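You operate a simulated robot arm through the tools that you are given. There is no shell and no other tool.

The job below is to be done with a simulated robot arm. You get a single attempt, and the scene is never put back.

JOB
Shim the gap jig to 2.0 mm on the gap gauge.
Fine: free the red ball lever first, push each shim fully home, lock the lever again, then give the test wheel half a turn.

It is judged by the outcome, as a careful person would: the job done as asked, and still so three seconds after it is handed in. It fails if anything else is knocked over, pushed out of place, dropped, spilled or broken.

ROBOT AND FRAMES
A 7-joint arm with a three-finger gripper, fixed in place. Base frame: the origin is at the foot of the arm, x ahead of it, y to its left, z up; the work surface is at about z = 750. Lengths are in mm, angles in degrees, forces in N, time in s.
With the tool pointing down near the work surface it reaches from about 100 to 880 mm from the base axis. Its first joint turns from -166.0 to 166.0 degrees. Payload 2.94 kg.
Tool frame: the origin (TCP) lies between the finger pads and is the grasp point; the fingertips stand 30 mm ahead of it; z points along the fingers, y is the line along which they close. Largest opening 132 mm; the body of the gripper starts 107 mm behind the TCP.
Orientation is that of the tool frame in the base frame, as [roll, pitch, yaw] about the fixed x, y, z axes, in that order (R = Rz(yaw) Ry(pitch) Rx(roll)). With the fingers straight down and closing along the base's y, the tool's x points along the base's -x, its y along +y and its z along -z.

CONTROLS
- The arm moves only by the tool drive_tool. Its argument "deltas" is a list of rows, each an object of numbers (a shift or turn left out is 0, a gripper value left out holds the last): "wx", "wy", "wz": the turn, a rotation vector about the tool's x, y, z in units of 60 degrees (1.0 is 60 degrees); "x", "y", "z": the shift along the tool's x, y, z in units of 100 mm (1.0 is 100 mm); "claw": the finger opening in mm, from 0 to 132. In form: [{"wx": .., "wy": .., "wz": .., "x": .., "y": .., "z": .., "claw": ..}, ...]. A call has 1 to 20 rows; each row is the pose to reach, as a shift and turn from the pose commanded when the call began, along the tool's axes at that moment. A call with a number of a shift or a turn outside -1 to 1 is refused whole. Rows are played at 5 a second. More than 50 mm and 8.6 degrees between two rows, or a gripper value outside its range, and nothing of the call is played. A pose out of reach is approached as far as the arm can. The call stops where the force on the tool passes 40 N (or 10 N more than at its start, if that is more) or the arm is blocked; 0.2 s more then pass. The fingers move at their own pace and stop on an object; they squeeze with about 40 N. The grip force told is the motor's: it shows also when the fingers shut on nothing. Time passes only in rows, and 0.2 s behind the last, so rows that repeat a pose let the fingers close. The reply holds the time, the measured pose of the TCP, the force on the tool along the base axes, the opening and the grip force, in the units named above and with some noise, with the torque about the TCP (base axes, N m) and any sound that the robot's microphone picked up, and new pictures: "pictures" is both (left out), scene, wrist or none.
- Cameras (640 x 400 px; columns grow to the right, rows downward): "scene" is fixed at [213.8, 506.3, 1414.1]; the picture's right is [-0.55, -0.84, 0.00], its down [-0.54, 0.36, -0.76] and it looks along [0.64, -0.42, -0.65] (base axes); focal length 241 px, centre (320, 200). "wrist" rides on the gripper at [72, 3, -144] in the tool frame; the picture's right is [-0.04, 1.00, 0.00], its down [-0.88, -0.04, -0.48] and it looks along [-0.47, -0.02, 0.88] (tool axes); focal length 256 px, centre (320, 200). There is no depth. A picture from a camera that has moved, and an enlarged one, comes with that camera's place and axes in the base frame and with its lens. The place of the scene camera against the robot may be out by one fixed shift of up to 18 mm in any direction.
- raise_lower(by): slides the trunk up (or, below 0, down) by that many mm; the arm rides with it, the base frame stays. It gives what a move gives, with no picture.
- enlarge(camera, box): a new picture of the part [left, top, right, bottom] of that camera's present view, enlarged. No time passes.
- job_done(): hands the job in; it is judged then, once.

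Places have to be worked out from the pictures, the camera data and where the tool is seen. Open the gripper and draw the arm clear of the work before you hand the job in, unless the task says otherwise.

The tools are called after ">>>" by a JSON object that holds its "api" and its "payload". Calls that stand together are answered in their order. drive_tool: Moves the arm, as the interface text tells. Its arguments: {"type":"object","properties":{"deltas":{"type":"array"},"pictures":{"type":"string","enum":["both","scene","wrist","none"]}},"required":["deltas"]} The other tools are called the same way: raise_lower (by) slides the trunk up or down; enlarge (camera, box) takes an enlarged picture of a part of a camera's view; job_done () hands the job in.

At the start:

```text
clock: 0.0
eef_pos: [666.1, 124.6, 1214.1]
orientation: [180.0, 0.0, 180.0]
ft_force: [-0.1, 0.0, -0.8]
wrist_torque: [0.01, 0.01, 0.01]
gripper_width: 132.1
grasp_force: 0.1
trunk travel left (down, up): [-250.0, 290.0]
```

scene: 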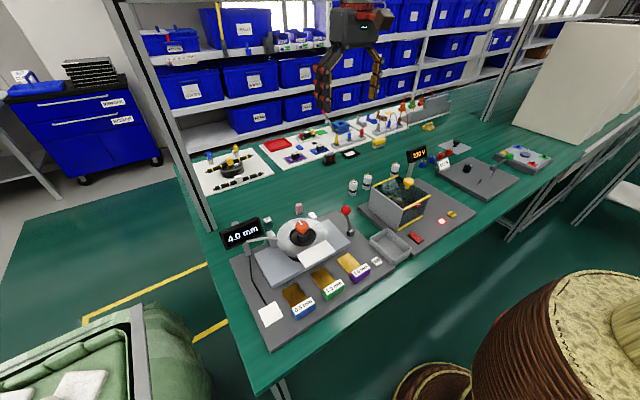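
wrist: 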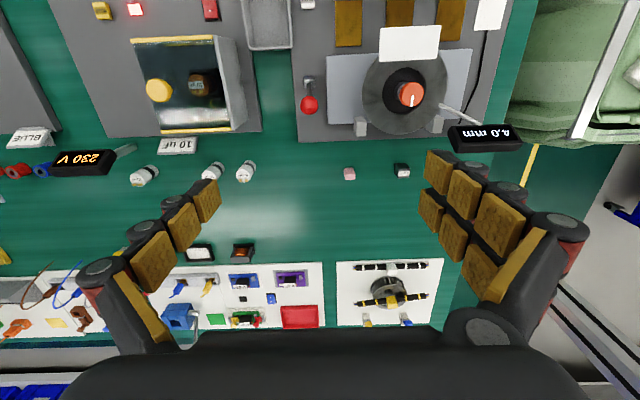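

I'll start by inspecting the jig, which shows 4.0 mm on its display, with enlarged views from both cameras.

>>> {"api": "enlarge", "payload": {"camera": "scene", "box": [215, 190, 405, 350]}}

>>> {"api": "enlarge", "payload": {"camera": "wrist", "box": [280, 0, 540, 190]}}

```text
2.50 times, centred on (310, 270) of scene
camera zoom: at [213.8, 506.3, 1414.1], right [-0.55, -0.84, 0.0], down [-0.54, 0.36, -0.76], along [0.64, -0.42, -0.65], focal length 603 px, centre (345, 25)
```

zoom: 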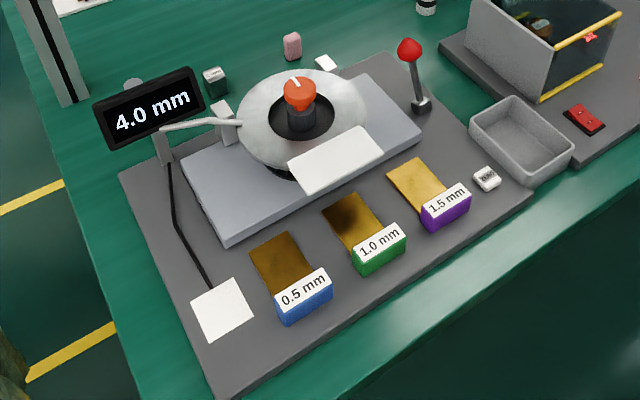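

```text
2.11 times, centred on (410, 95) of wrist
camera zoom: at [595.7, 129.0, 1357.6], right [0.04, 1.0, 0.0], down [0.88, -0.04, 0.48], along [0.47, -0.02, -0.88], focal length 539 px, centre (130, 421)
```

zoom: 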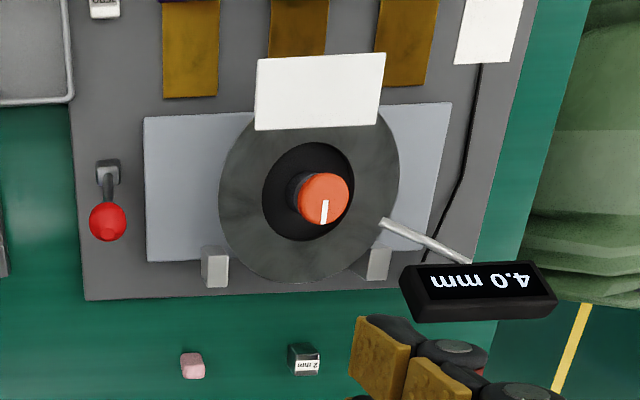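

The jig sits around x≈640, y≈300, ahead of the arm, with the three shims (0.5, 1.0 and 1.5 mm) on its near side. I'll move the wrist camera back and down for a closer look, staying high above everything.

>>> {"api": "drive_tool", "payload": {"deltas": [{"x": 0.2, "y": 0.17, "z": 0.16}, {"x": 0.4, "y": 0.34, "z": 0.32}, {"x": 0.6, "y": 0.51, "z": 0.48}, {"x": 0.8, "y": 0.68, "z": 0.64}, {"x": 1.0, "y": 0.86, "z": 0.8}], "pictures": "none"}}

>>> {"api": "drive_tool", "payload": {"deltas": [{"x": 0.2, "y": 0.17, "z": 0.16}, {"x": 0.4, "y": 0.34, "z": 0.32}, {"x": 0.6, "y": 0.51, "z": 0.48}, {"x": 0.8, "y": 0.68, "z": 0.64}, {"x": 1.0, "y": 0.86, "z": 0.8}]}}

```text
clock: 1.2
eef_pos: [566.2, 209.9, 1134.7]
orientation: [-180.0, 0.0, 179.9]
ft_force: [-0.9, 0.7, 0.3]
wrist_torque: [0.0, 0.0, 0.01]
gripper_width: 131.9
grasp_force: 0.2
trunk travel left (down, up): [-250.0, 290.0]
```

```text
clock: 2.4
eef_pos: [467.2, 295.0, 1053.4]
orientation: [-179.9, 0.1, 179.9]
ft_force: [0.1, -0.3, -0.4]
wrist_torque: [0.01, 0.06, 0.02]
gripper_width: 132.1
grasp_force: 0.1
trunk travel left (down, up): [-250.0, 290.0]
camera wrist: at [396.7, 300.2, 1196.5], right [0.04, 1.0, 0.0], down [0.88, -0.04, 0.48], along [0.48, -0.02, -0.88], focal length 256 px, centre (320, 200)
```

scene: 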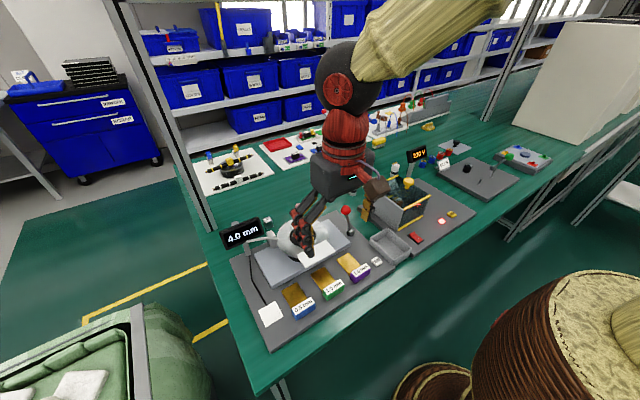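
wrist: 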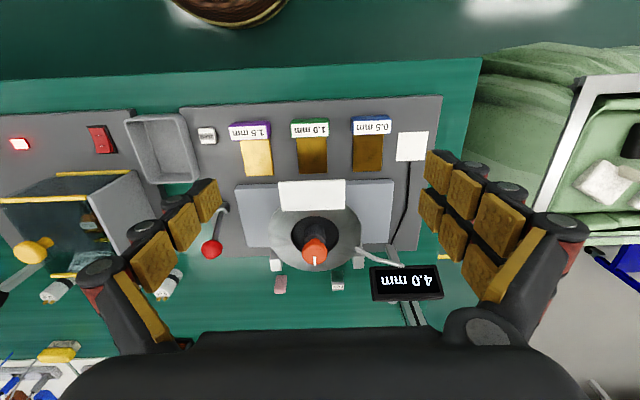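

>>> {"api": "enlarge", "payload": {"camera": "wrist", "box": [180, 90, 310, 171]}}

>>> {"api": "enlarge", "payload": {"camera": "wrist", "box": [300, 90, 450, 184]}}

>>> {"api": "enlarge", "payload": {"camera": "wrist", "box": [190, 170, 450, 310]}}

```text
4.92 times, centred on (245, 130) of wrist
camera zoom: at [396.7, 300.2, 1196.5], right [0.04, 1.0, 0.0], down [0.88, -0.04, 0.48], along [0.48, -0.02, -0.88], focal length 1260 px, centre (689, 542)
```

zoom: 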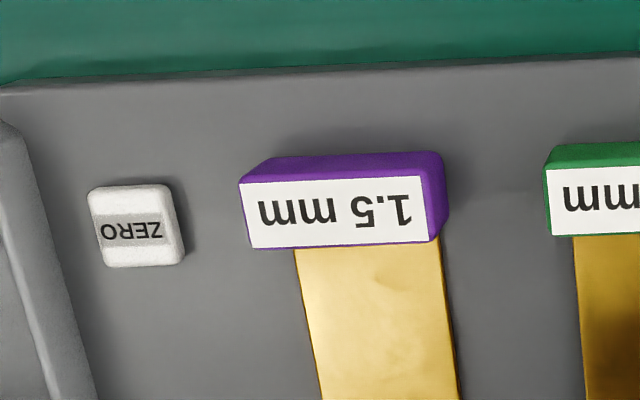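

```text
4.26 times, centred on (375, 137) of wrist
camera zoom: at [396.7, 300.2, 1196.5], right [0.04, 1.0, 0.0], down [0.88, -0.04, 0.48], along [0.48, -0.02, -0.88], focal length 1089 px, centre (86, 468)
```

zoom: 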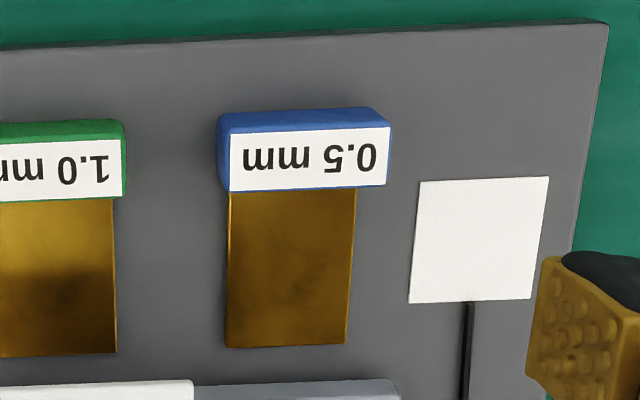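

```text
2.46 times, centred on (320, 240) of wrist
camera zoom: at [396.7, 300.2, 1196.5], right [0.04, 1.0, 0.0], down [0.88, -0.04, 0.48], along [0.48, -0.02, -0.88], focal length 630 px, centre (320, 102)
```

zoom: 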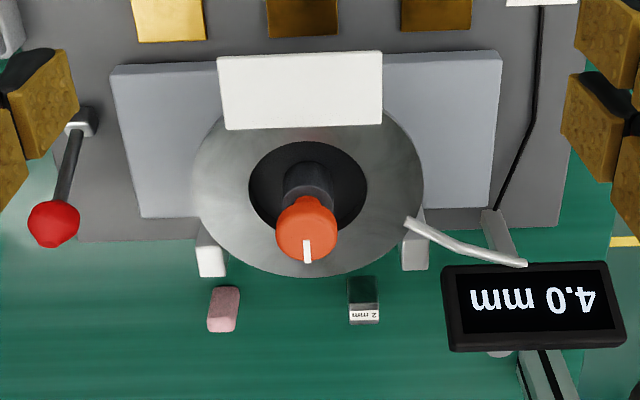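

The jig plate also carries a ZERO button, which should be left alone, and there is a "2 mm" block behind it. I'll tilt the tool forward about 36° while descending to see the jig's slots and gap from the front.

>>> {"api": "drive_tool", "payload": {"deltas": [{"x": 0.1, "z": 0.2, "wy": -0.12}, {"x": 0.2, "z": 0.4, "wy": -0.24}, {"x": 0.3, "z": 0.6, "wy": -0.36}, {"x": 0.4, "z": 0.8, "wy": -0.48}, {"x": 0.5, "z": 1.0, "wy": -0.6}]}}

```text
clock: 3.6
eef_pos: [418.2, 297.3, 956.0]
orientation: [179.9, 36.1, 180.0]
ft_force: [-0.1, -0.1, -0.1]
wrist_torque: [0.0, 0.05, 0.02]
gripper_width: 131.9
grasp_force: 0.1
trunk travel left (down, up): [-250.0, 290.0]
camera wrist: at [276.1, 300.9, 1029.6], right [0.03, 1.0, 0.03], down [0.43, -0.04, 0.9], along [0.9, -0.02, -0.43], focal length 256 px, centre (320, 200)
```

scene: 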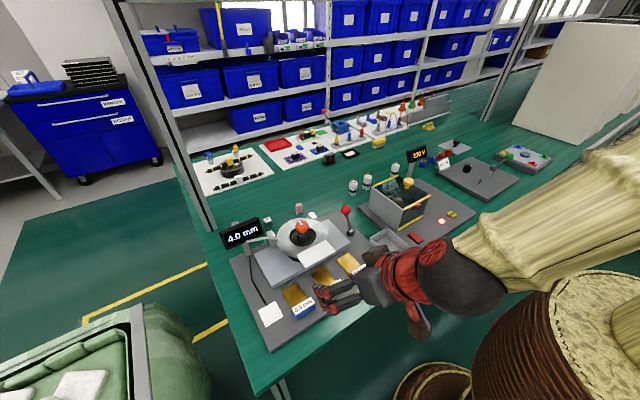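
wrist: 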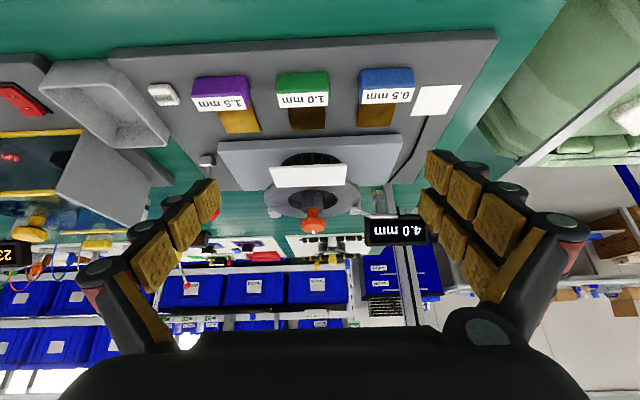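

>>> {"api": "enlarge", "payload": {"camera": "wrist", "box": [200, 130, 440, 250]}}

>>> {"api": "enlarge", "payload": {"camera": "wrist", "box": [180, 50, 440, 180]}}

>>> {"api": "enlarge", "payload": {"camera": "scene", "box": [240, 200, 360, 275]}}

```text
2.67 times, centred on (320, 190) of wrist
camera zoom: at [276.1, 300.9, 1029.6], right [0.03, 1.0, 0.03], down [0.43, -0.04, 0.9], along [0.9, -0.02, -0.43], focal length 683 px, centre (320, 227)
```

zoom: 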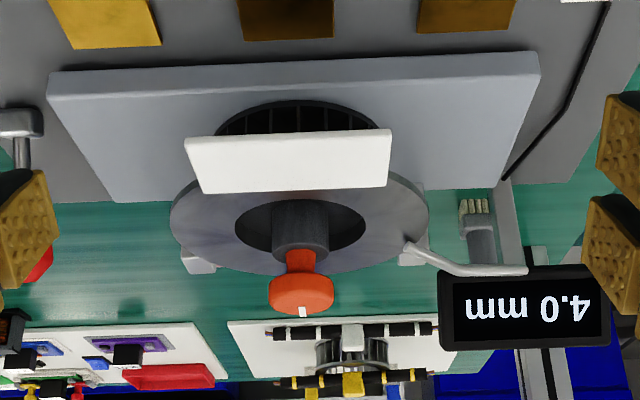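

```text
2.46 times, centred on (310, 115) of wrist
camera zoom: at [276.1, 300.9, 1029.6], right [0.03, 1.0, 0.03], down [0.43, -0.04, 0.9], along [0.9, -0.02, -0.43], focal length 630 px, centre (345, 409)
```

zoom: 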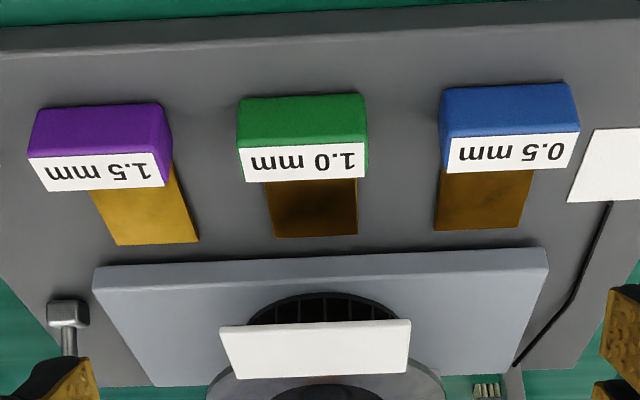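

```text
5.33 times, centred on (300, 238) of scene
camera zoom: at [213.8, 506.3, 1414.1], right [-0.55, -0.84, 0.0], down [-0.54, 0.36, -0.76], along [0.64, -0.42, -0.65], focal length 1287 px, centre (427, 0)
```

zoom: 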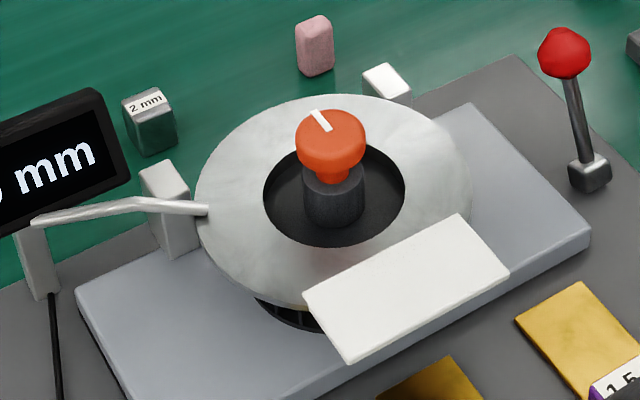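

The gauge arm, disc with knob, white plate and slab aren't clear from above. I'll go lower and flatter to see the gap edge-on and the shims' resting height.

>>> {"api": "drive_tool", "payload": {"deltas": [{"x": 0.18, "z": 0.16, "wy": -0.07}, {"x": 0.36, "z": 0.32, "wy": -0.14}, {"x": 0.54, "z": 0.48, "wy": -0.21}, {"x": 0.72, "z": 0.65, "wy": -0.28}]}}

>>> {"api": "enlarge", "payload": {"camera": "wrist", "box": [170, 60, 450, 235]}}

```text
clock: 4.6
eef_pos: [396.9, 298.2, 860.0]
orientation: [179.9, 52.9, 180.0]
ft_force: [1.1, 0.5, 0.1]
wrist_torque: [0.01, 0.05, -0.04]
gripper_width: 131.9
grasp_force: 0.1
trunk travel left (down, up): [-250.0, 290.0]
camera wrist: at [239.9, 302.7, 888.4], right [0.03, 1.0, 0.04], down [0.15, -0.04, 0.99], along [0.99, -0.02, -0.15], focal length 256 px, centre (320, 200)
```

scene: 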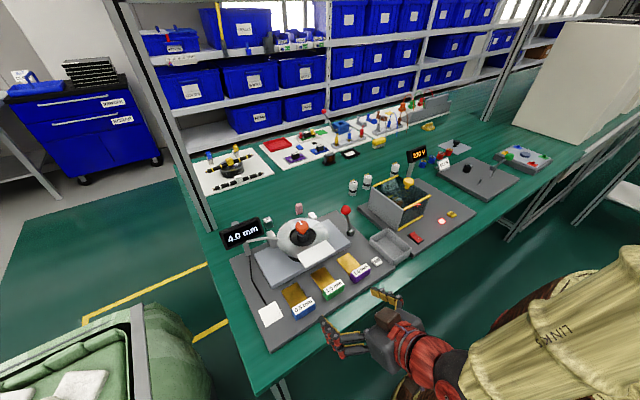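
wrist: 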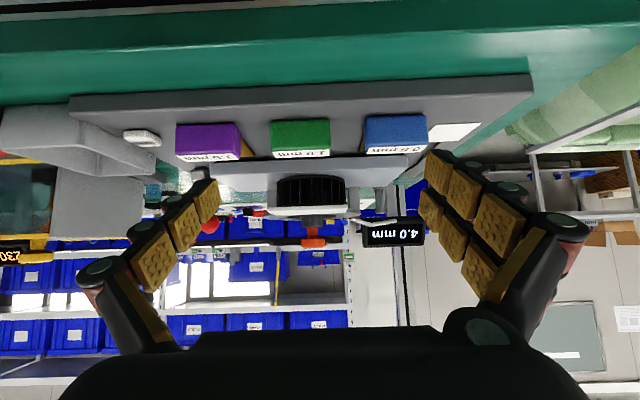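

```text
2.29 times, centred on (310, 148) of wrist
camera zoom: at [239.9, 302.7, 888.4], right [0.03, 1.0, 0.04], down [0.15, -0.04, 0.99], along [0.99, -0.02, -0.15], focal length 585 px, centre (343, 320)
```

zoom: 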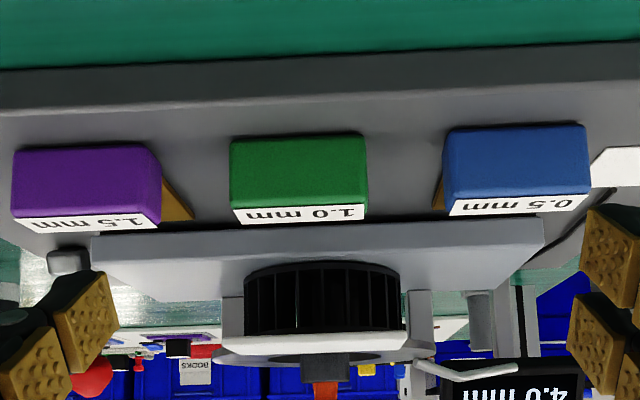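

>>> {"api": "enlarge", "payload": {"camera": "wrist", "box": [260, 165, 370, 235]}}

>>> {"api": "enlarge", "payload": {"camera": "scene", "box": [280, 235, 380, 300]}}

```text
5.71 times, centred on (315, 200) of wrist
camera zoom: at [239.9, 302.7, 888.4], right [0.03, 1.0, 0.04], down [0.15, -0.04, 0.99], along [0.99, -0.02, -0.15], focal length 1463 px, centre (349, 200)
```

zoom: 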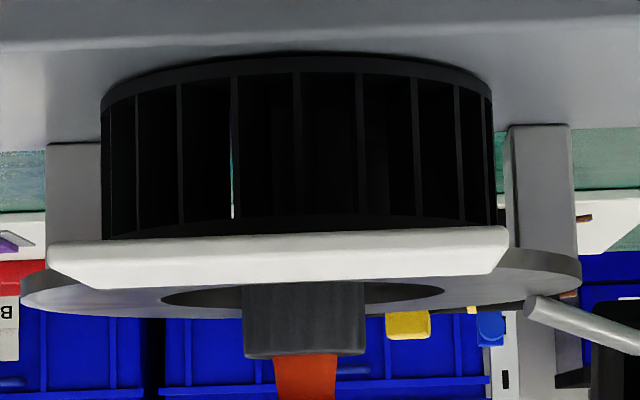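

```text
6.15 times, centred on (330, 268) of scene
camera zoom: at [213.8, 506.3, 1414.1], right [-0.55, -0.84, 0.0], down [-0.54, 0.36, -0.76], along [0.64, -0.42, -0.65], focal length 1485 px, centre (258, -215)
```

zoom: 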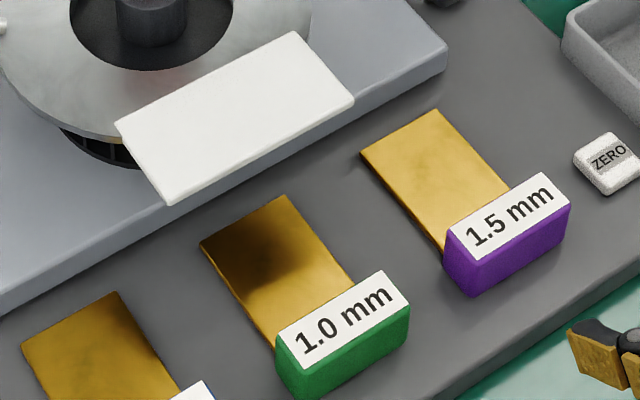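

The top ring (disc) stands on two rear posts above a black bladed wheel, and a white plate sits at the ring's front edge at about x≈556–608, z≈847. I'll zoom in tightly on where the gap and shim slot could be.

>>> {"api": "enlarge", "payload": {"camera": "wrist", "box": [262, 200, 302, 225]}}

>>> {"api": "enlarge", "payload": {"camera": "wrist", "box": [325, 198, 370, 226]}}

>>> {"api": "enlarge", "payload": {"camera": "scene", "box": [275, 222, 345, 268]}}

```text
16.00 times, centred on (282, 212) of wrist
camera zoom: at [239.9, 302.7, 888.4], right [0.03, 1.0, 0.04], down [0.15, -0.04, 0.99], along [0.99, -0.02, -0.15], focal length 4096 px, centre (928, 0)
```

zoom: 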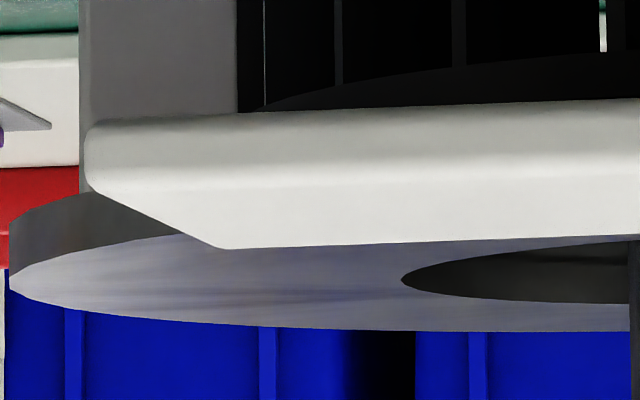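

```text
14.22 times, centred on (348, 212) of wrist
camera zoom: at [239.9, 302.7, 888.4], right [0.03, 1.0, 0.04], down [0.15, -0.04, 0.99], along [0.99, -0.02, -0.15], focal length 3641 px, centre (-71, 29)
```

zoom: 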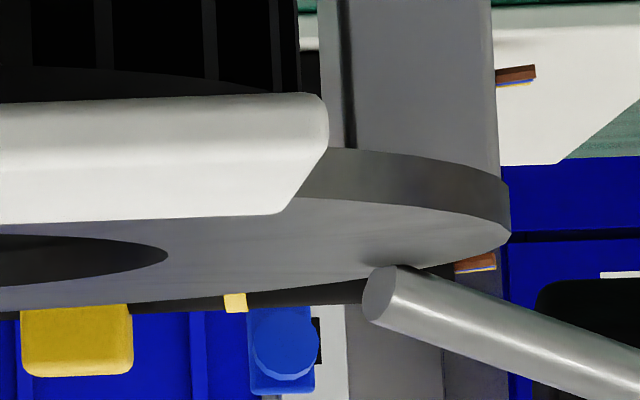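

```text
8.70 times, centred on (310, 245) of scene
camera zoom: at [213.8, 506.3, 1414.1], right [-0.55, -0.84, 0.0], down [-0.54, 0.36, -0.76], along [0.64, -0.42, -0.65], focal length 2098 px, centre (407, -191)
```

zoom: 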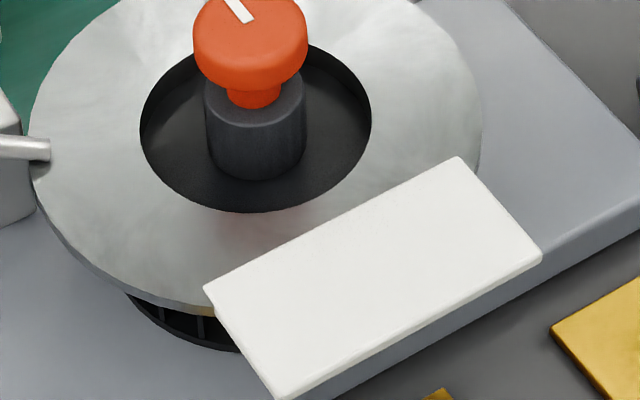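

>>> {"api": "enlarge", "payload": {"camera": "scene", "box": [284, 248, 316, 268]}}

>>> {"api": "enlarge", "payload": {"camera": "scene", "box": [312, 238, 344, 258]}}

```text
16.00 times, centred on (300, 258) of scene
camera zoom: at [213.8, 506.3, 1414.1], right [-0.55, -0.84, 0.0], down [-0.54, 0.36, -0.76], along [0.64, -0.42, -0.65], focal length 3860 px, centre (640, -728)
```

zoom: 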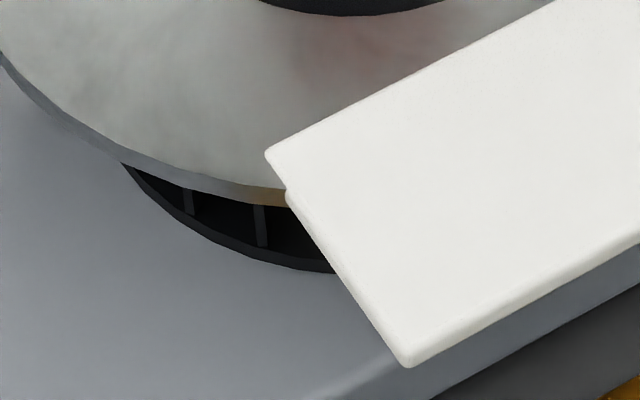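

```text
16.00 times, centred on (328, 248) of scene
camera zoom: at [213.8, 506.3, 1414.1], right [-0.55, -0.84, 0.0], down [-0.54, 0.36, -0.76], along [0.64, -0.42, -0.65], focal length 3860 px, centre (192, -568)
```

zoom: 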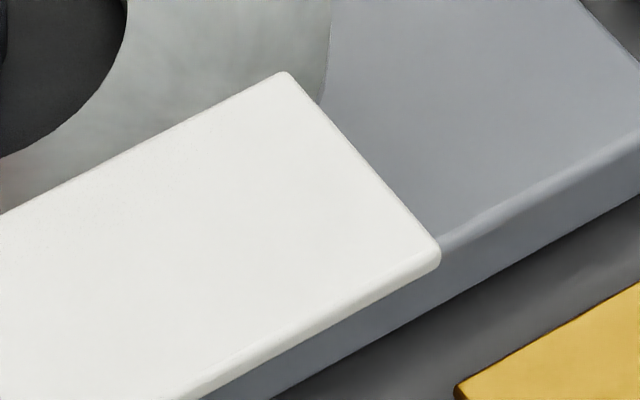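

The ring and white plate tops are both near z≈850, and I still can't tell where the shims enter. I'll lower the camera below plate level and look slightly upward from the front.

>>> {"api": "drive_tool", "payload": {"deltas": [{"x": 0.17, "z": 0.1, "wy": -0.07}, {"x": 0.35, "z": 0.2, "wy": -0.14}, {"x": 0.52, "z": 0.3, "wy": -0.2}]}}

>>> {"api": "enlarge", "payload": {"camera": "wrist", "box": [220, 140, 420, 260]}}

>>> {"api": "enlarge", "payload": {"camera": "wrist", "box": [260, 190, 356, 250]}}

```text
clock: 5.4
eef_pos: [389.2, 302.2, 803.1]
orientation: [-179.0, 64.6, -179.3]
ft_force: [0.3, 0.0, 0.6]
wrist_torque: [0.0, 0.04, 0.01]
gripper_width: 132.1
grasp_force: 0.1
out of reach, approached as far as the arm can: row 3
trunk travel left (down, up): [-250.0, 290.0]
camera wrist: at [229.4, 306.3, 797.5], right [0.02, 1.0, 0.03], down [-0.05, -0.03, 1.0], along [1.0, -0.02, 0.05], focal length 256 px, centre (320, 200)
```

scene: 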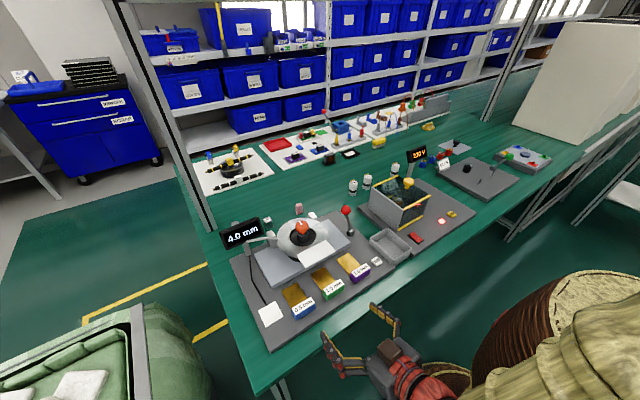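
wrist: 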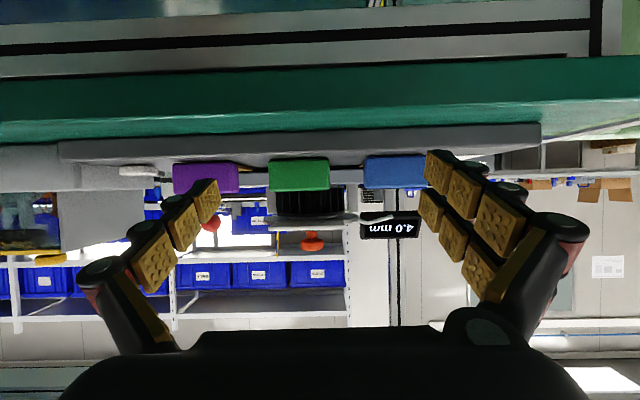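

```text
3.20 times, centred on (320, 200) of wrist
camera zoom: at [229.4, 306.3, 797.5], right [0.02, 1.0, 0.03], down [-0.05, -0.03, 1.0], along [1.0, -0.02, 0.05], focal length 819 px, centre (320, 200)
```

zoom: 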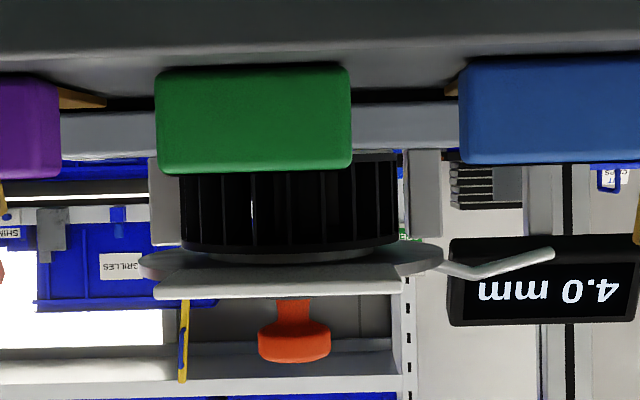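

```text
6.67 times, centred on (308, 220) of wrist
camera zoom: at [229.4, 306.3, 797.5], right [0.02, 1.0, 0.03], down [-0.05, -0.03, 1.0], along [1.0, -0.02, 0.05], focal length 1707 px, centre (400, 67)
```

zoom: 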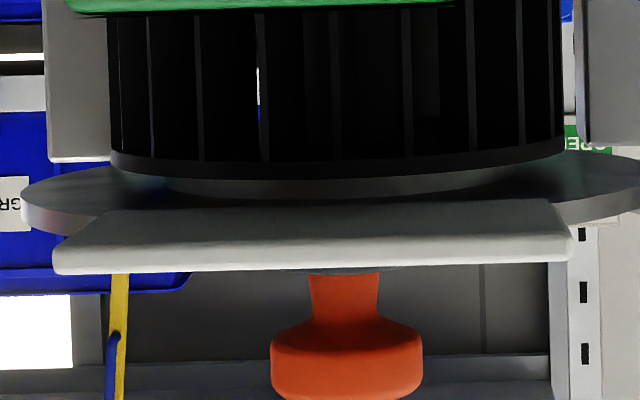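

The slab carrying the wheel seems to have a dark slot underneath it, above the base plate. I'll zoom in on that slot from this low view.

>>> {"api": "enlarge", "payload": {"camera": "wrist", "box": [234, 155, 274, 180]}}

>>> {"api": "enlarge", "payload": {"camera": "wrist", "box": [325, 155, 365, 180]}}

>>> {"api": "enlarge", "payload": {"camera": "wrist", "box": [160, 145, 440, 195]}}

```text
16.00 times, centred on (254, 168) of wrist
camera zoom: at [229.4, 306.3, 797.5], right [0.02, 1.0, 0.03], down [-0.05, -0.03, 1.0], along [1.0, -0.02, 0.05], focal length 4096 px, centre (1376, 720)
```

zoom: 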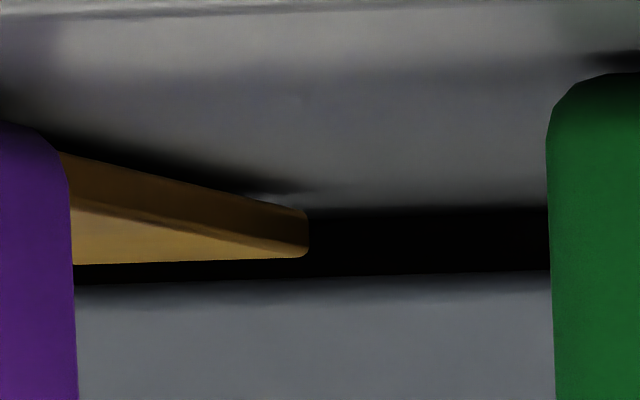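

```text
16.00 times, centred on (345, 168) of wrist
camera zoom: at [229.4, 306.3, 797.5], right [0.02, 1.0, 0.03], down [-0.05, -0.03, 1.0], along [1.0, -0.02, 0.05], focal length 4096 px, centre (-80, 720)
```

zoom: 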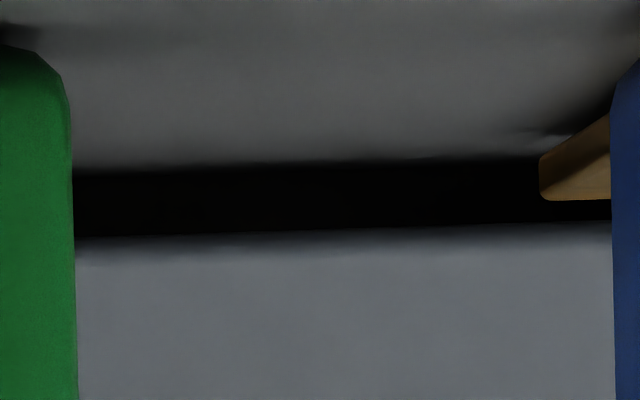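

```text
2.29 times, centred on (300, 170) of wrist
camera zoom: at [229.4, 306.3, 797.5], right [0.02, 1.0, 0.03], down [-0.05, -0.03, 1.0], along [1.0, -0.02, 0.05], focal length 585 px, centre (366, 269)
```

zoom: 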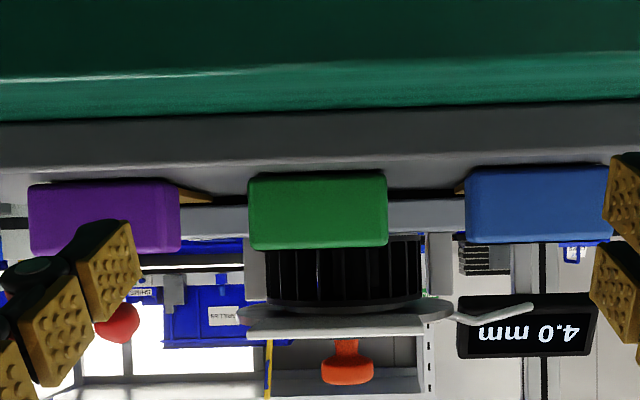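

Confirmed: the slab floats on a slot about 5 mm high, directly ahead of the shims, so each shim slides in along +x. With 4.0 mm showing, 0.5 + 1.5 mm should bring it to 2.0 mm. First I need a closer look at the lever, so I'll rise and move toward it.

>>> {"api": "drive_tool", "payload": {"deltas": [{"x": -0.22, "y": -0.2, "z": -0.11, "wy": 0.1}, {"x": -0.45, "y": -0.4, "z": -0.22, "wy": 0.2}, {"x": -0.67, "y": -0.6, "z": -0.33, "wy": 0.3}, {"x": -0.9, "y": -0.8, "z": -0.44, "wy": 0.4}, {"x": -1.0, "y": -1.0, "z": -0.48, "wy": 0.4}], "pictures": "none"}}

```text
clock: 6.6
eef_pos: [388.0, 198.5, 916.5]
orientation: [-180.0, 40.7, 179.9]
ft_force: [0.1, 0.5, 0.2]
wrist_torque: [0.01, -0.01, 0.02]
gripper_width: 131.9
grasp_force: 0.0
trunk travel left (down, up): [-250.0, 290.0]
```

The arm is at (388, 198, 916) tilted 41°. I'll move across to y≈110 to look straight at the lever.

>>> {"api": "drive_tool", "payload": {"deltas": [{"x": -0.2, "y": -0.3, "z": 0.05}, {"x": -0.4, "y": -0.6, "z": 0.1}, {"x": -0.65, "y": -0.9, "z": 0.16}], "pictures": "wrist"}}

>>> {"api": "enlarge", "payload": {"camera": "wrist", "box": [270, 110, 400, 250]}}

>>> {"api": "enlarge", "payload": {"camera": "scene", "box": [325, 195, 373, 245]}}

```text
clock: 7.4
eef_pos: [447.5, 109.8, 941.3]
orientation: [179.9, 40.7, -180.0]
ft_force: [-0.5, 0.4, -0.2]
wrist_torque: [-0.04, 0.01, 0.03]
gripper_width: 131.9
grasp_force: 0.1
trunk travel left (down, up): [-250.0, 290.0]
camera wrist: at [300.7, 113.8, 1001.5], right [0.03, 1.0, 0.03], down [0.36, -0.04, 0.93], along [0.93, -0.02, -0.36], focal length 256 px, centre (320, 200)
```

wrist: 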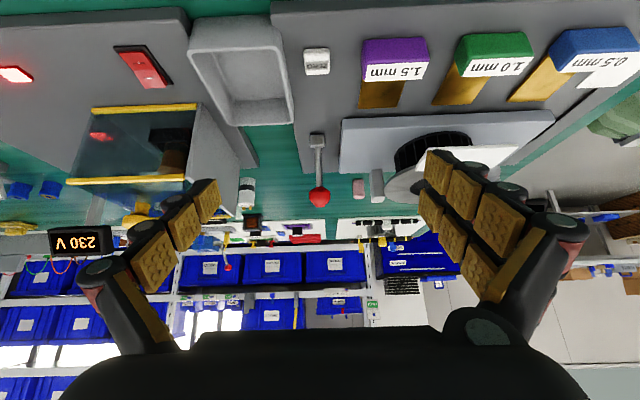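

```text
2.86 times, centred on (335, 180) of wrist
camera zoom: at [300.7, 113.8, 1001.5], right [0.03, 1.0, 0.03], down [0.36, -0.04, 0.93], along [0.93, -0.02, -0.36], focal length 731 px, centre (277, 257)
```

zoom: 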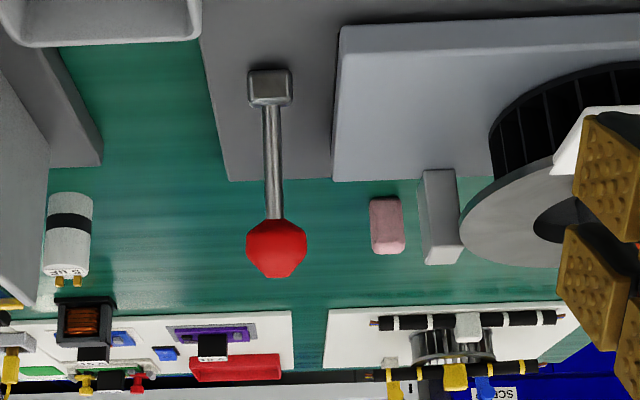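

```text
8.00 times, centred on (349, 220) of scene
camera zoom: at [213.8, 506.3, 1414.1], right [-0.55, -0.84, 0.0], down [-0.54, 0.36, -0.76], along [0.64, -0.42, -0.65], focal length 1930 px, centre (88, 40)
```

zoom: 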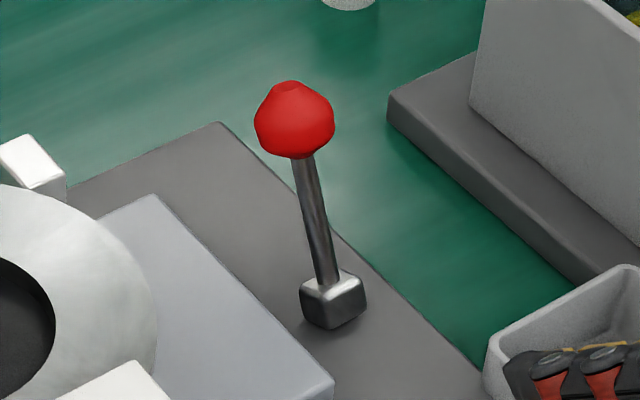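

The lever pivots at about (632, 105, 780), and the ball is at about (664, 106, 855), so it leans 24° toward +x. It presumably flips toward −x to free. I'll straighten the tool, rise, and close the fingers to use as a pusher.

>>> {"api": "drive_tool", "payload": {"deltas": [{"x": -0.1, "z": -0.1, "wy": 0.12, "claw": 0}, {"x": -0.2, "z": -0.2, "wy": 0.24}, {"x": -0.3, "z": -0.3, "wy": 0.36}, {"x": -0.4, "z": -0.4, "wy": 0.48}, {"x": -0.46, "z": -0.5, "wy": 0.58}, {"x": -0.52, "z": -0.61, "wy": 0.678}], "pictures": "wrist"}}

```text
clock: 8.8
eef_pos: [446.0, 110.2, 1024.6]
orientation: [-180.0, 0.0, 180.0]
ft_force: [0.3, -0.2, -0.3]
wrist_torque: [0.03, -0.08, 0.02]
gripper_width: 30.1
grasp_force: 1.6
out of reach, approached as far as the arm can: row 4
trunk travel left (down, up): [-250.0, 290.0]
camera wrist: at [376.3, 113.9, 1167.1], right [0.04, 1.0, 0.0], down [0.88, -0.04, 0.48], along [0.47, -0.02, -0.88], focal length 256 px, centre (320, 200)
```

wrist: 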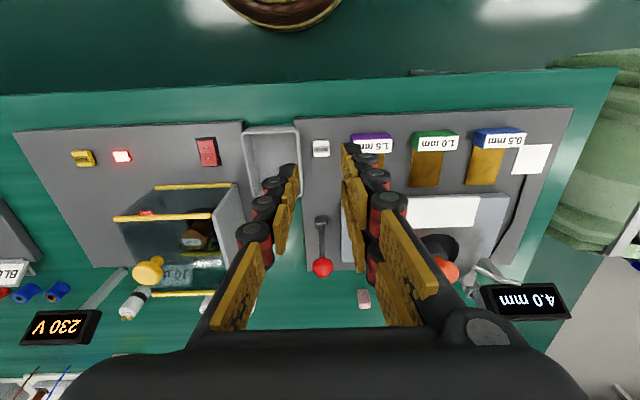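

The ball position is confirmed at about (665, 105, 855). I'll go over and past the lever to x≈712 at a safe height.

>>> {"api": "drive_tool", "payload": {"deltas": [{"x": -0.33, "y": -0.02, "claw": 0}, {"x": -0.66, "y": -0.04}, {"x": -1.0, "y": -0.05}], "pictures": "none"}}

>>> {"api": "drive_tool", "payload": {"deltas": [{"x": -0.33}, {"x": -0.66}, {"x": -1.0}], "pictures": "none"}}

>>> {"api": "drive_tool", "payload": {"deltas": [{"x": -0.33}, {"x": -0.66, "z": 0.2}, {"x": -0.66, "z": 0.5}, {"x": -0.66, "z": 0.8}]}}

```text
clock: 9.6
eef_pos: [549.8, 107.6, 1022.8]
orientation: [180.0, 0.1, 180.0]
ft_force: [0.3, 0.4, 0.2]
wrist_torque: [0.03, 0.0, 0.01]
gripper_width: 0.1
grasp_force: 23.6
trunk travel left (down, up): [-250.0, 290.0]
```

```text
clock: 10.4
eef_pos: [650.4, 106.6, 1026.4]
orientation: [-180.0, 0.1, 180.0]
ft_force: [-0.1, -0.6, 1.1]
wrist_torque: [0.03, -0.01, -0.03]
gripper_width: 0.0
grasp_force: 28.2
trunk travel left (down, up): [-250.0, 290.0]
```

```text
clock: 11.4
eef_pos: [716.6, 104.2, 947.2]
orientation: [180.0, 0.2, 179.9]
ft_force: [1.2, -0.3, 0.2]
wrist_torque: [0.01, 0.0, -0.03]
gripper_width: 0.0
grasp_force: 28.7
trunk travel left (down, up): [-250.0, 290.0]
camera wrist: at [645.0, 109.3, 1089.9], right [0.04, 1.0, 0.0], down [0.88, -0.04, 0.48], along [0.48, -0.02, -0.88], focal length 256 px, centre (320, 200)
```

scene: 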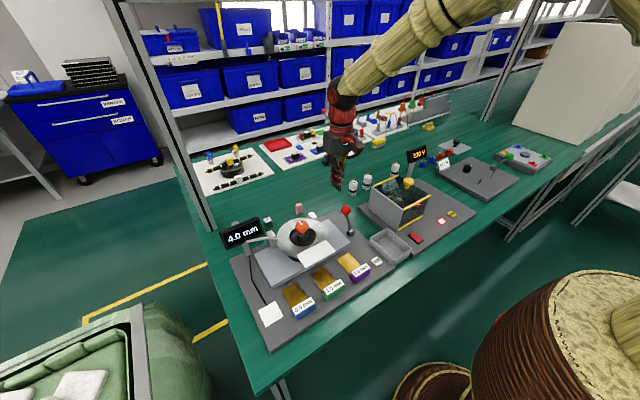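
wrist: 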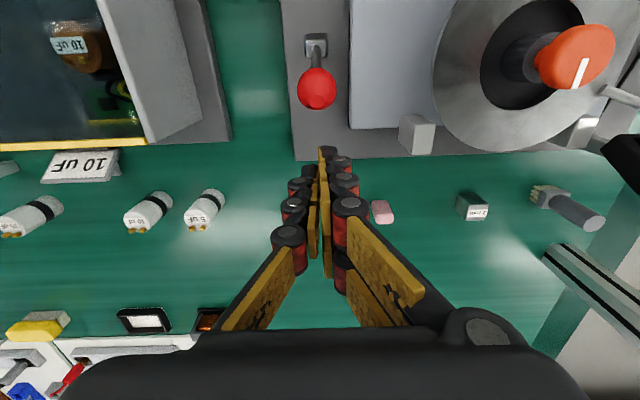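

The fingers are closed behind the ball and nothing is below them. I'll descend so the tips are at ball height, z≈842.

>>> {"api": "drive_tool", "payload": {"deltas": [{"z": 0.25}, {"z": 0.5}, {"z": 0.75}, {"x": 0.1, "z": 0.75}]}}

```text
clock: 12.4
eef_pos: [704.6, 106.9, 870.5]
orientation: [179.9, 0.0, 180.0]
ft_force: [0.2, 0.0, -0.5]
wrist_torque: [0.0, 0.03, -0.01]
gripper_width: 0.0
grasp_force: 28.9
trunk travel left (down, up): [-250.0, 290.0]
camera wrist: at [633.2, 110.1, 1014.3], right [0.04, 1.0, 0.0], down [0.88, -0.04, 0.48], along [0.48, -0.02, -0.88], focal length 256 px, centre (320, 200)
```

scene: 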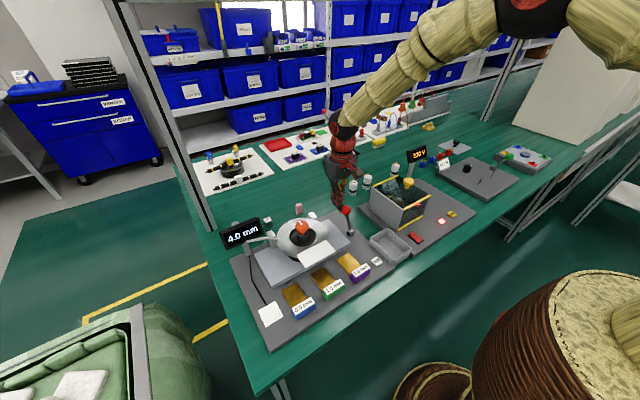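
wrist: 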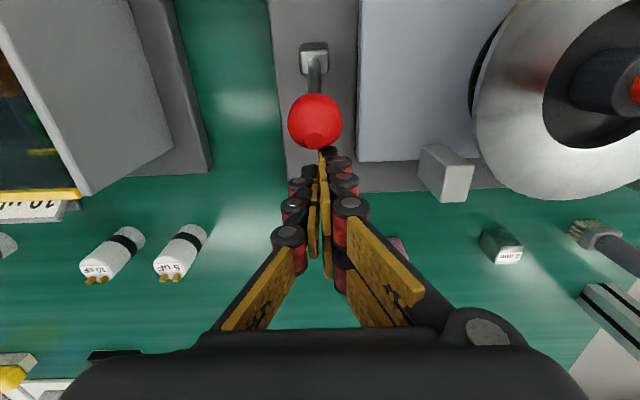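

The tips are just behind the ball, so I'll push slowly toward −x and watch the force.

>>> {"api": "drive_tool", "payload": {"deltas": [{"x": 0.08}, {"x": 0.16}, {"x": 0.24}, {"x": 0.32}, {"x": 0.4}]}}

```text
clock: 13.6
eef_pos: [665.1, 108.0, 869.4]
orientation: [-180.0, 0.0, -179.9]
ft_force: [0.4, 0.6, 0.0]
wrist_torque: [0.0, -0.03, -0.01]
gripper_width: 0.3
grasp_force: 28.5
trunk travel left (down, up): [-250.0, 290.0]
camera wrist: at [595.3, 111.5, 1012.6], right [0.04, 1.0, 0.0], down [0.88, -0.04, 0.48], along [0.48, -0.02, -0.88], focal length 256 px, centre (320, 200)
```

scene: 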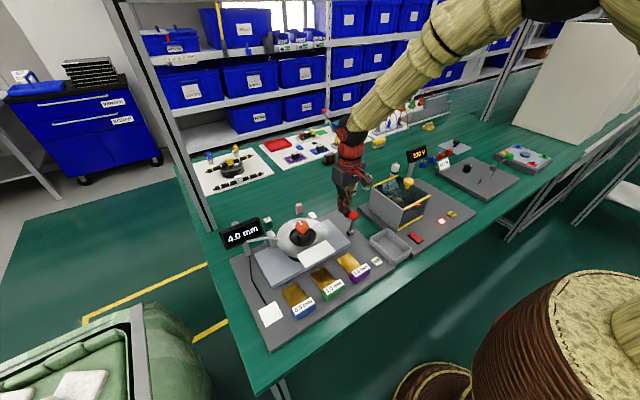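
wrist: 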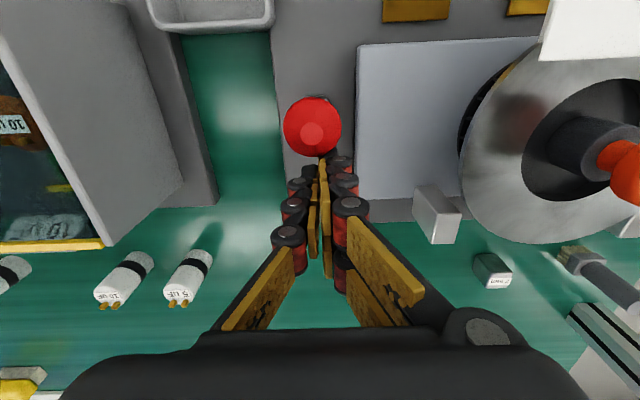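

The ball follows with little force and is now near upright, at x≈630. I'll keep pushing it over.

>>> {"api": "drive_tool", "payload": {"deltas": [{"x": 0.08}, {"x": 0.16}, {"x": 0.24}, {"x": 0.32}, {"x": 0.4}]}}

```text
clock: 14.8
eef_pos: [630.9, 107.1, 870.9]
orientation: [180.0, 0.5, 179.9]
ft_force: [24.3, -6.1, -1.8]
wrist_torque: [-0.1, -0.39, 0.14]
gripper_width: 0.1
grasp_force: 28.5
trunk travel left (down, up): [-250.0, 290.0]
camera wrist: at [559.0, 111.0, 1013.0], right [0.04, 1.0, 0.0], down [0.87, -0.04, 0.48], along [0.48, -0.02, -0.87], focal length 256 px, centre (320, 200)
```

scene: 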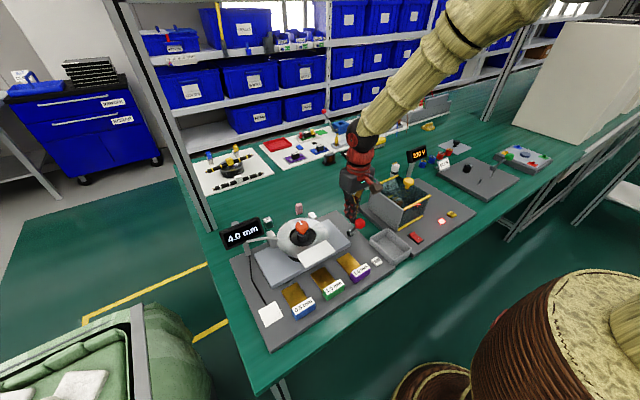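
wrist: 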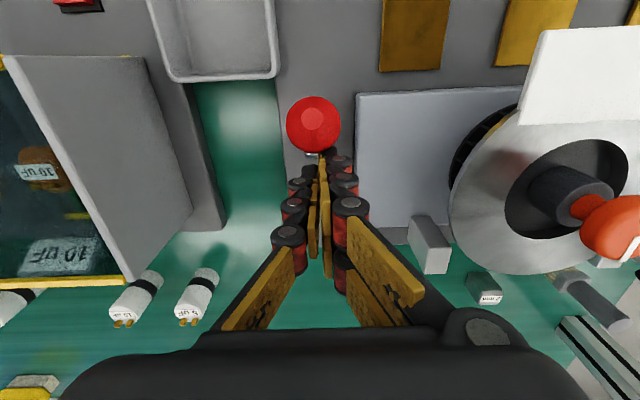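

The force has risen to 24 N with the ball at x≈605, which looks like the end stop of a symmetric throw. I'll press slightly more to be sure it's fully over.

>>> {"api": "drive_tool", "payload": {"deltas": [{"x": 0.02}, {"x": 0.04}, {"x": 0.04}], "pictures": "none"}}

```text
clock: 15.3
eef_pos: [632.3, 109.1, 874.2]
orientation: [180.0, 1.2, -180.0]
ft_force: [13.9, -0.2, 1.1]
wrist_torque: [-0.06, -0.28, 0.04]
gripper_width: 0.0
grasp_force: 28.7
trunk travel left (down, up): [-250.0, 290.0]
stopped in row 2: the force on the tool passed its limit at 42 N (the readings are from after the stop); the commanded pose is now the measured one
```

That is a hard stop at 42 N. I'll back off along +x, rise, and inspect the lever.

>>> {"api": "drive_tool", "payload": {"deltas": [{"x": -0.15}, {"x": -0.3}, {"x": -0.3, "z": -0.3}, {"x": -0.3, "z": -0.7}, {"x": -0.3, "z": -1.0}]}}

>>> {"api": "enlarge", "payload": {"camera": "scene", "box": [325, 195, 389, 245]}}

>>> {"api": "enlarge", "payload": {"camera": "scene", "box": [220, 200, 400, 320]}}

```text
clock: 16.5
eef_pos: [656.0, 107.7, 970.7]
orientation: [179.9, 0.8, -179.9]
ft_force: [-0.4, 0.0, 0.3]
wrist_torque: [0.03, -0.02, -0.02]
gripper_width: 0.1
grasp_force: 28.7
trunk travel left (down, up): [-250.0, 290.0]
camera wrist: at [583.0, 111.4, 1112.3], right [0.04, 1.0, 0.0], down [0.87, -0.04, 0.49], along [0.49, -0.02, -0.87], focal length 256 px, centre (320, 200)
```

scene: 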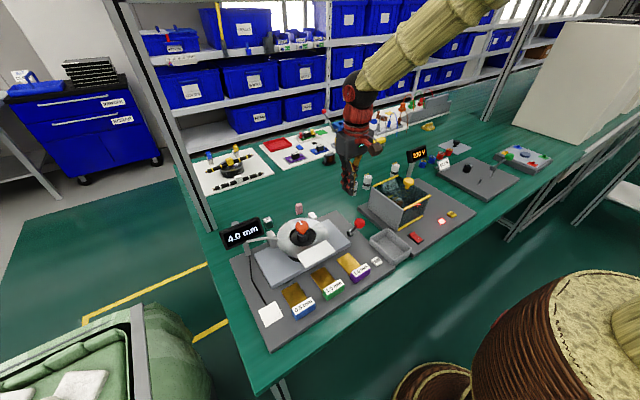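
wrist: 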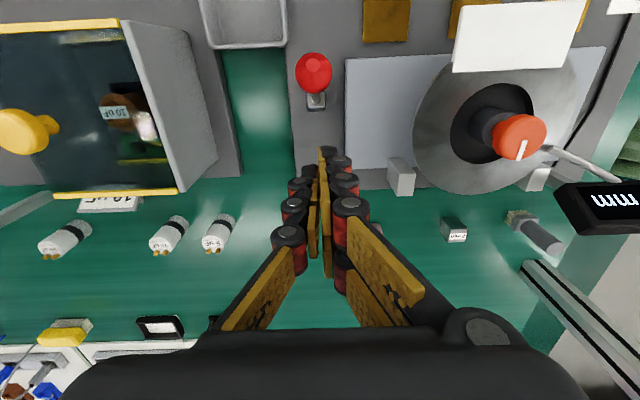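

```text
8.00 times, centred on (357, 220) of scene
camera zoom: at [213.8, 506.3, 1414.1], right [-0.55, -0.84, 0.0], down [-0.54, 0.36, -0.76], along [0.64, -0.42, -0.65], focal length 1930 px, centre (24, 40)
```

zoom: 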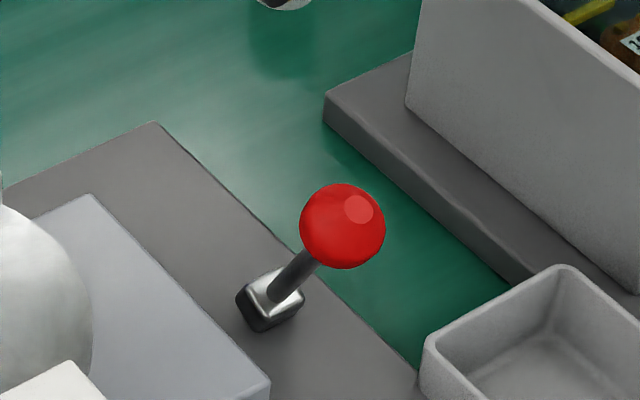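

```text
3.33 times, centred on (310, 260) of scene
camera zoom: at [213.8, 506.3, 1414.1], right [-0.55, -0.84, 0.0], down [-0.54, 0.36, -0.76], along [0.64, -0.42, -0.65], focal length 804 px, centre (353, 0)
```

zoom: 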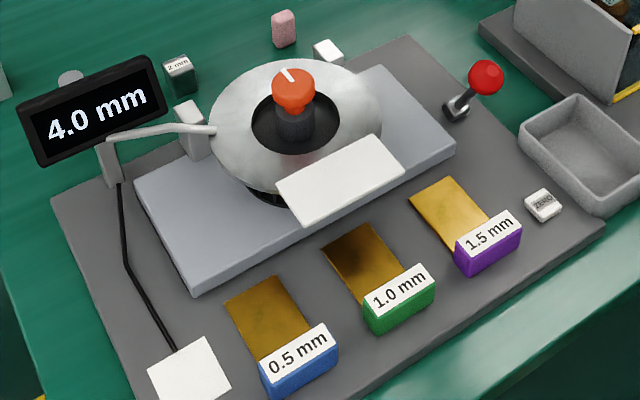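

The lever is now thrown toward the front, so it's freed, and the gauge still reads 4.0 mm. Next I'll push the 1.5 mm shim: its handle is at about x 477–498, y≈187, and the slot starts at x≈584. I'll move in front of it, tilting the tool 35° so the gripper body stays clear of the ring plate.

>>> {"api": "drive_tool", "payload": {"deltas": [{"x": 0.33, "y": 0.13, "z": -0.1, "claw": 30}, {"x": 0.66, "y": 0.26, "z": -0.1}, {"x": 1.0, "y": 0.4, "z": -0.1}], "pictures": "none"}}

>>> {"api": "drive_tool", "payload": {"deltas": [{"x": 0.2, "y": 0.1, "wy": -0.11}, {"x": 0.4, "y": 0.2, "wy": -0.22}, {"x": 0.6, "y": 0.3, "wy": -0.33}, {"x": 0.8, "y": 0.4, "wy": -0.45}, {"x": 1.0, "y": 0.4, "wy": -0.57}], "pictures": "wrist"}}

```text
clock: 17.3
eef_pos: [557.5, 147.5, 980.9]
orientation: [179.9, 0.8, -180.0]
ft_force: [0.4, -0.9, 0.0]
wrist_torque: [0.02, 0.02, 0.01]
gripper_width: 29.9
grasp_force: 0.1
trunk travel left (down, up): [-250.0, 290.0]
```

```text
clock: 18.5
eef_pos: [457.4, 189.1, 985.9]
orientation: [179.3, 35.5, 179.8]
ft_force: [0.2, 0.9, 5.7]
wrist_torque: [0.0, 0.41, -0.05]
gripper_width: 30.0
grasp_force: 0.5
trunk travel left (down, up): [-250.0, 290.0]
camera wrist: at [315.9, 192.7, 1059.8], right [0.03, 1.0, 0.03], down [0.44, -0.04, 0.9], along [0.9, -0.02, -0.44], focal length 256 px, centre (320, 200)
```

wrist: 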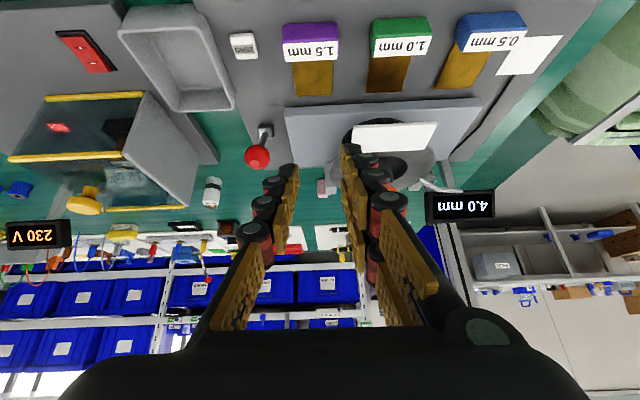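

The purple handle's front face is at x≈479, centred at y≈184. I'll descend in front of it in two steps.

>>> {"api": "drive_tool", "payload": {"deltas": [{"x": 0.16, "z": 0.17, "y": -0.05}, {"x": 0.31, "z": 0.34, "y": -0.05}, {"x": 0.47, "z": 0.51, "y": -0.05}, {"x": 0.62, "z": 0.67, "y": -0.05}], "pictures": "none"}}

>>> {"api": "drive_tool", "payload": {"deltas": [{"x": 0.16, "z": 0.17}, {"x": 0.31, "z": 0.34}, {"x": 0.47, "z": 0.51}, {"x": 0.58, "z": 0.63}]}}

```text
clock: 19.5
eef_pos: [446.3, 183.3, 888.0]
orientation: [179.7, 35.0, 179.9]
ft_force: [0.7, 0.6, -0.1]
wrist_torque: [0.0, -0.01, 0.0]
gripper_width: 29.8
grasp_force: 0.0
trunk travel left (down, up): [-250.0, 290.0]
```

```text
clock: 20.5
eef_pos: [433.8, 183.4, 805.1]
orientation: [179.9, 35.1, 179.9]
ft_force: [-0.2, -0.8, -0.5]
wrist_torque: [0.01, 0.01, -0.01]
gripper_width: 29.9
grasp_force: 0.0
trunk travel left (down, up): [-250.0, 290.0]
camera wrist: at [292.7, 187.6, 881.3], right [0.04, 1.0, 0.03], down [0.45, -0.04, 0.89], along [0.89, -0.02, -0.45], focal length 256 px, centre (320, 200)
```

scene: 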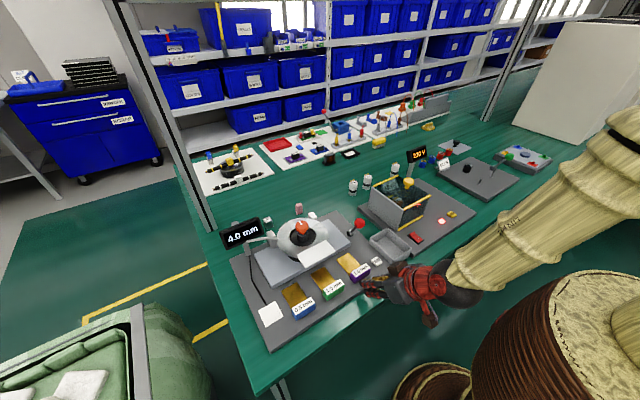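
wrist: 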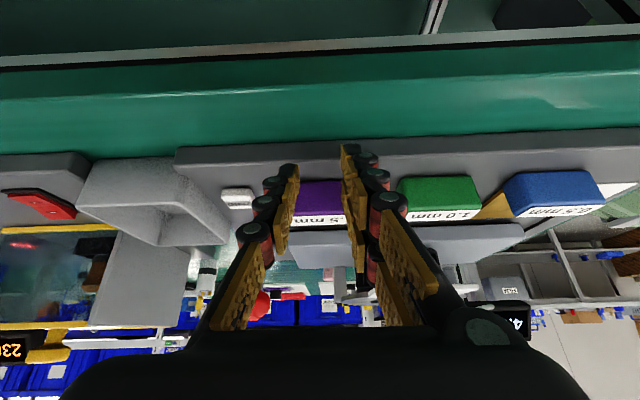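

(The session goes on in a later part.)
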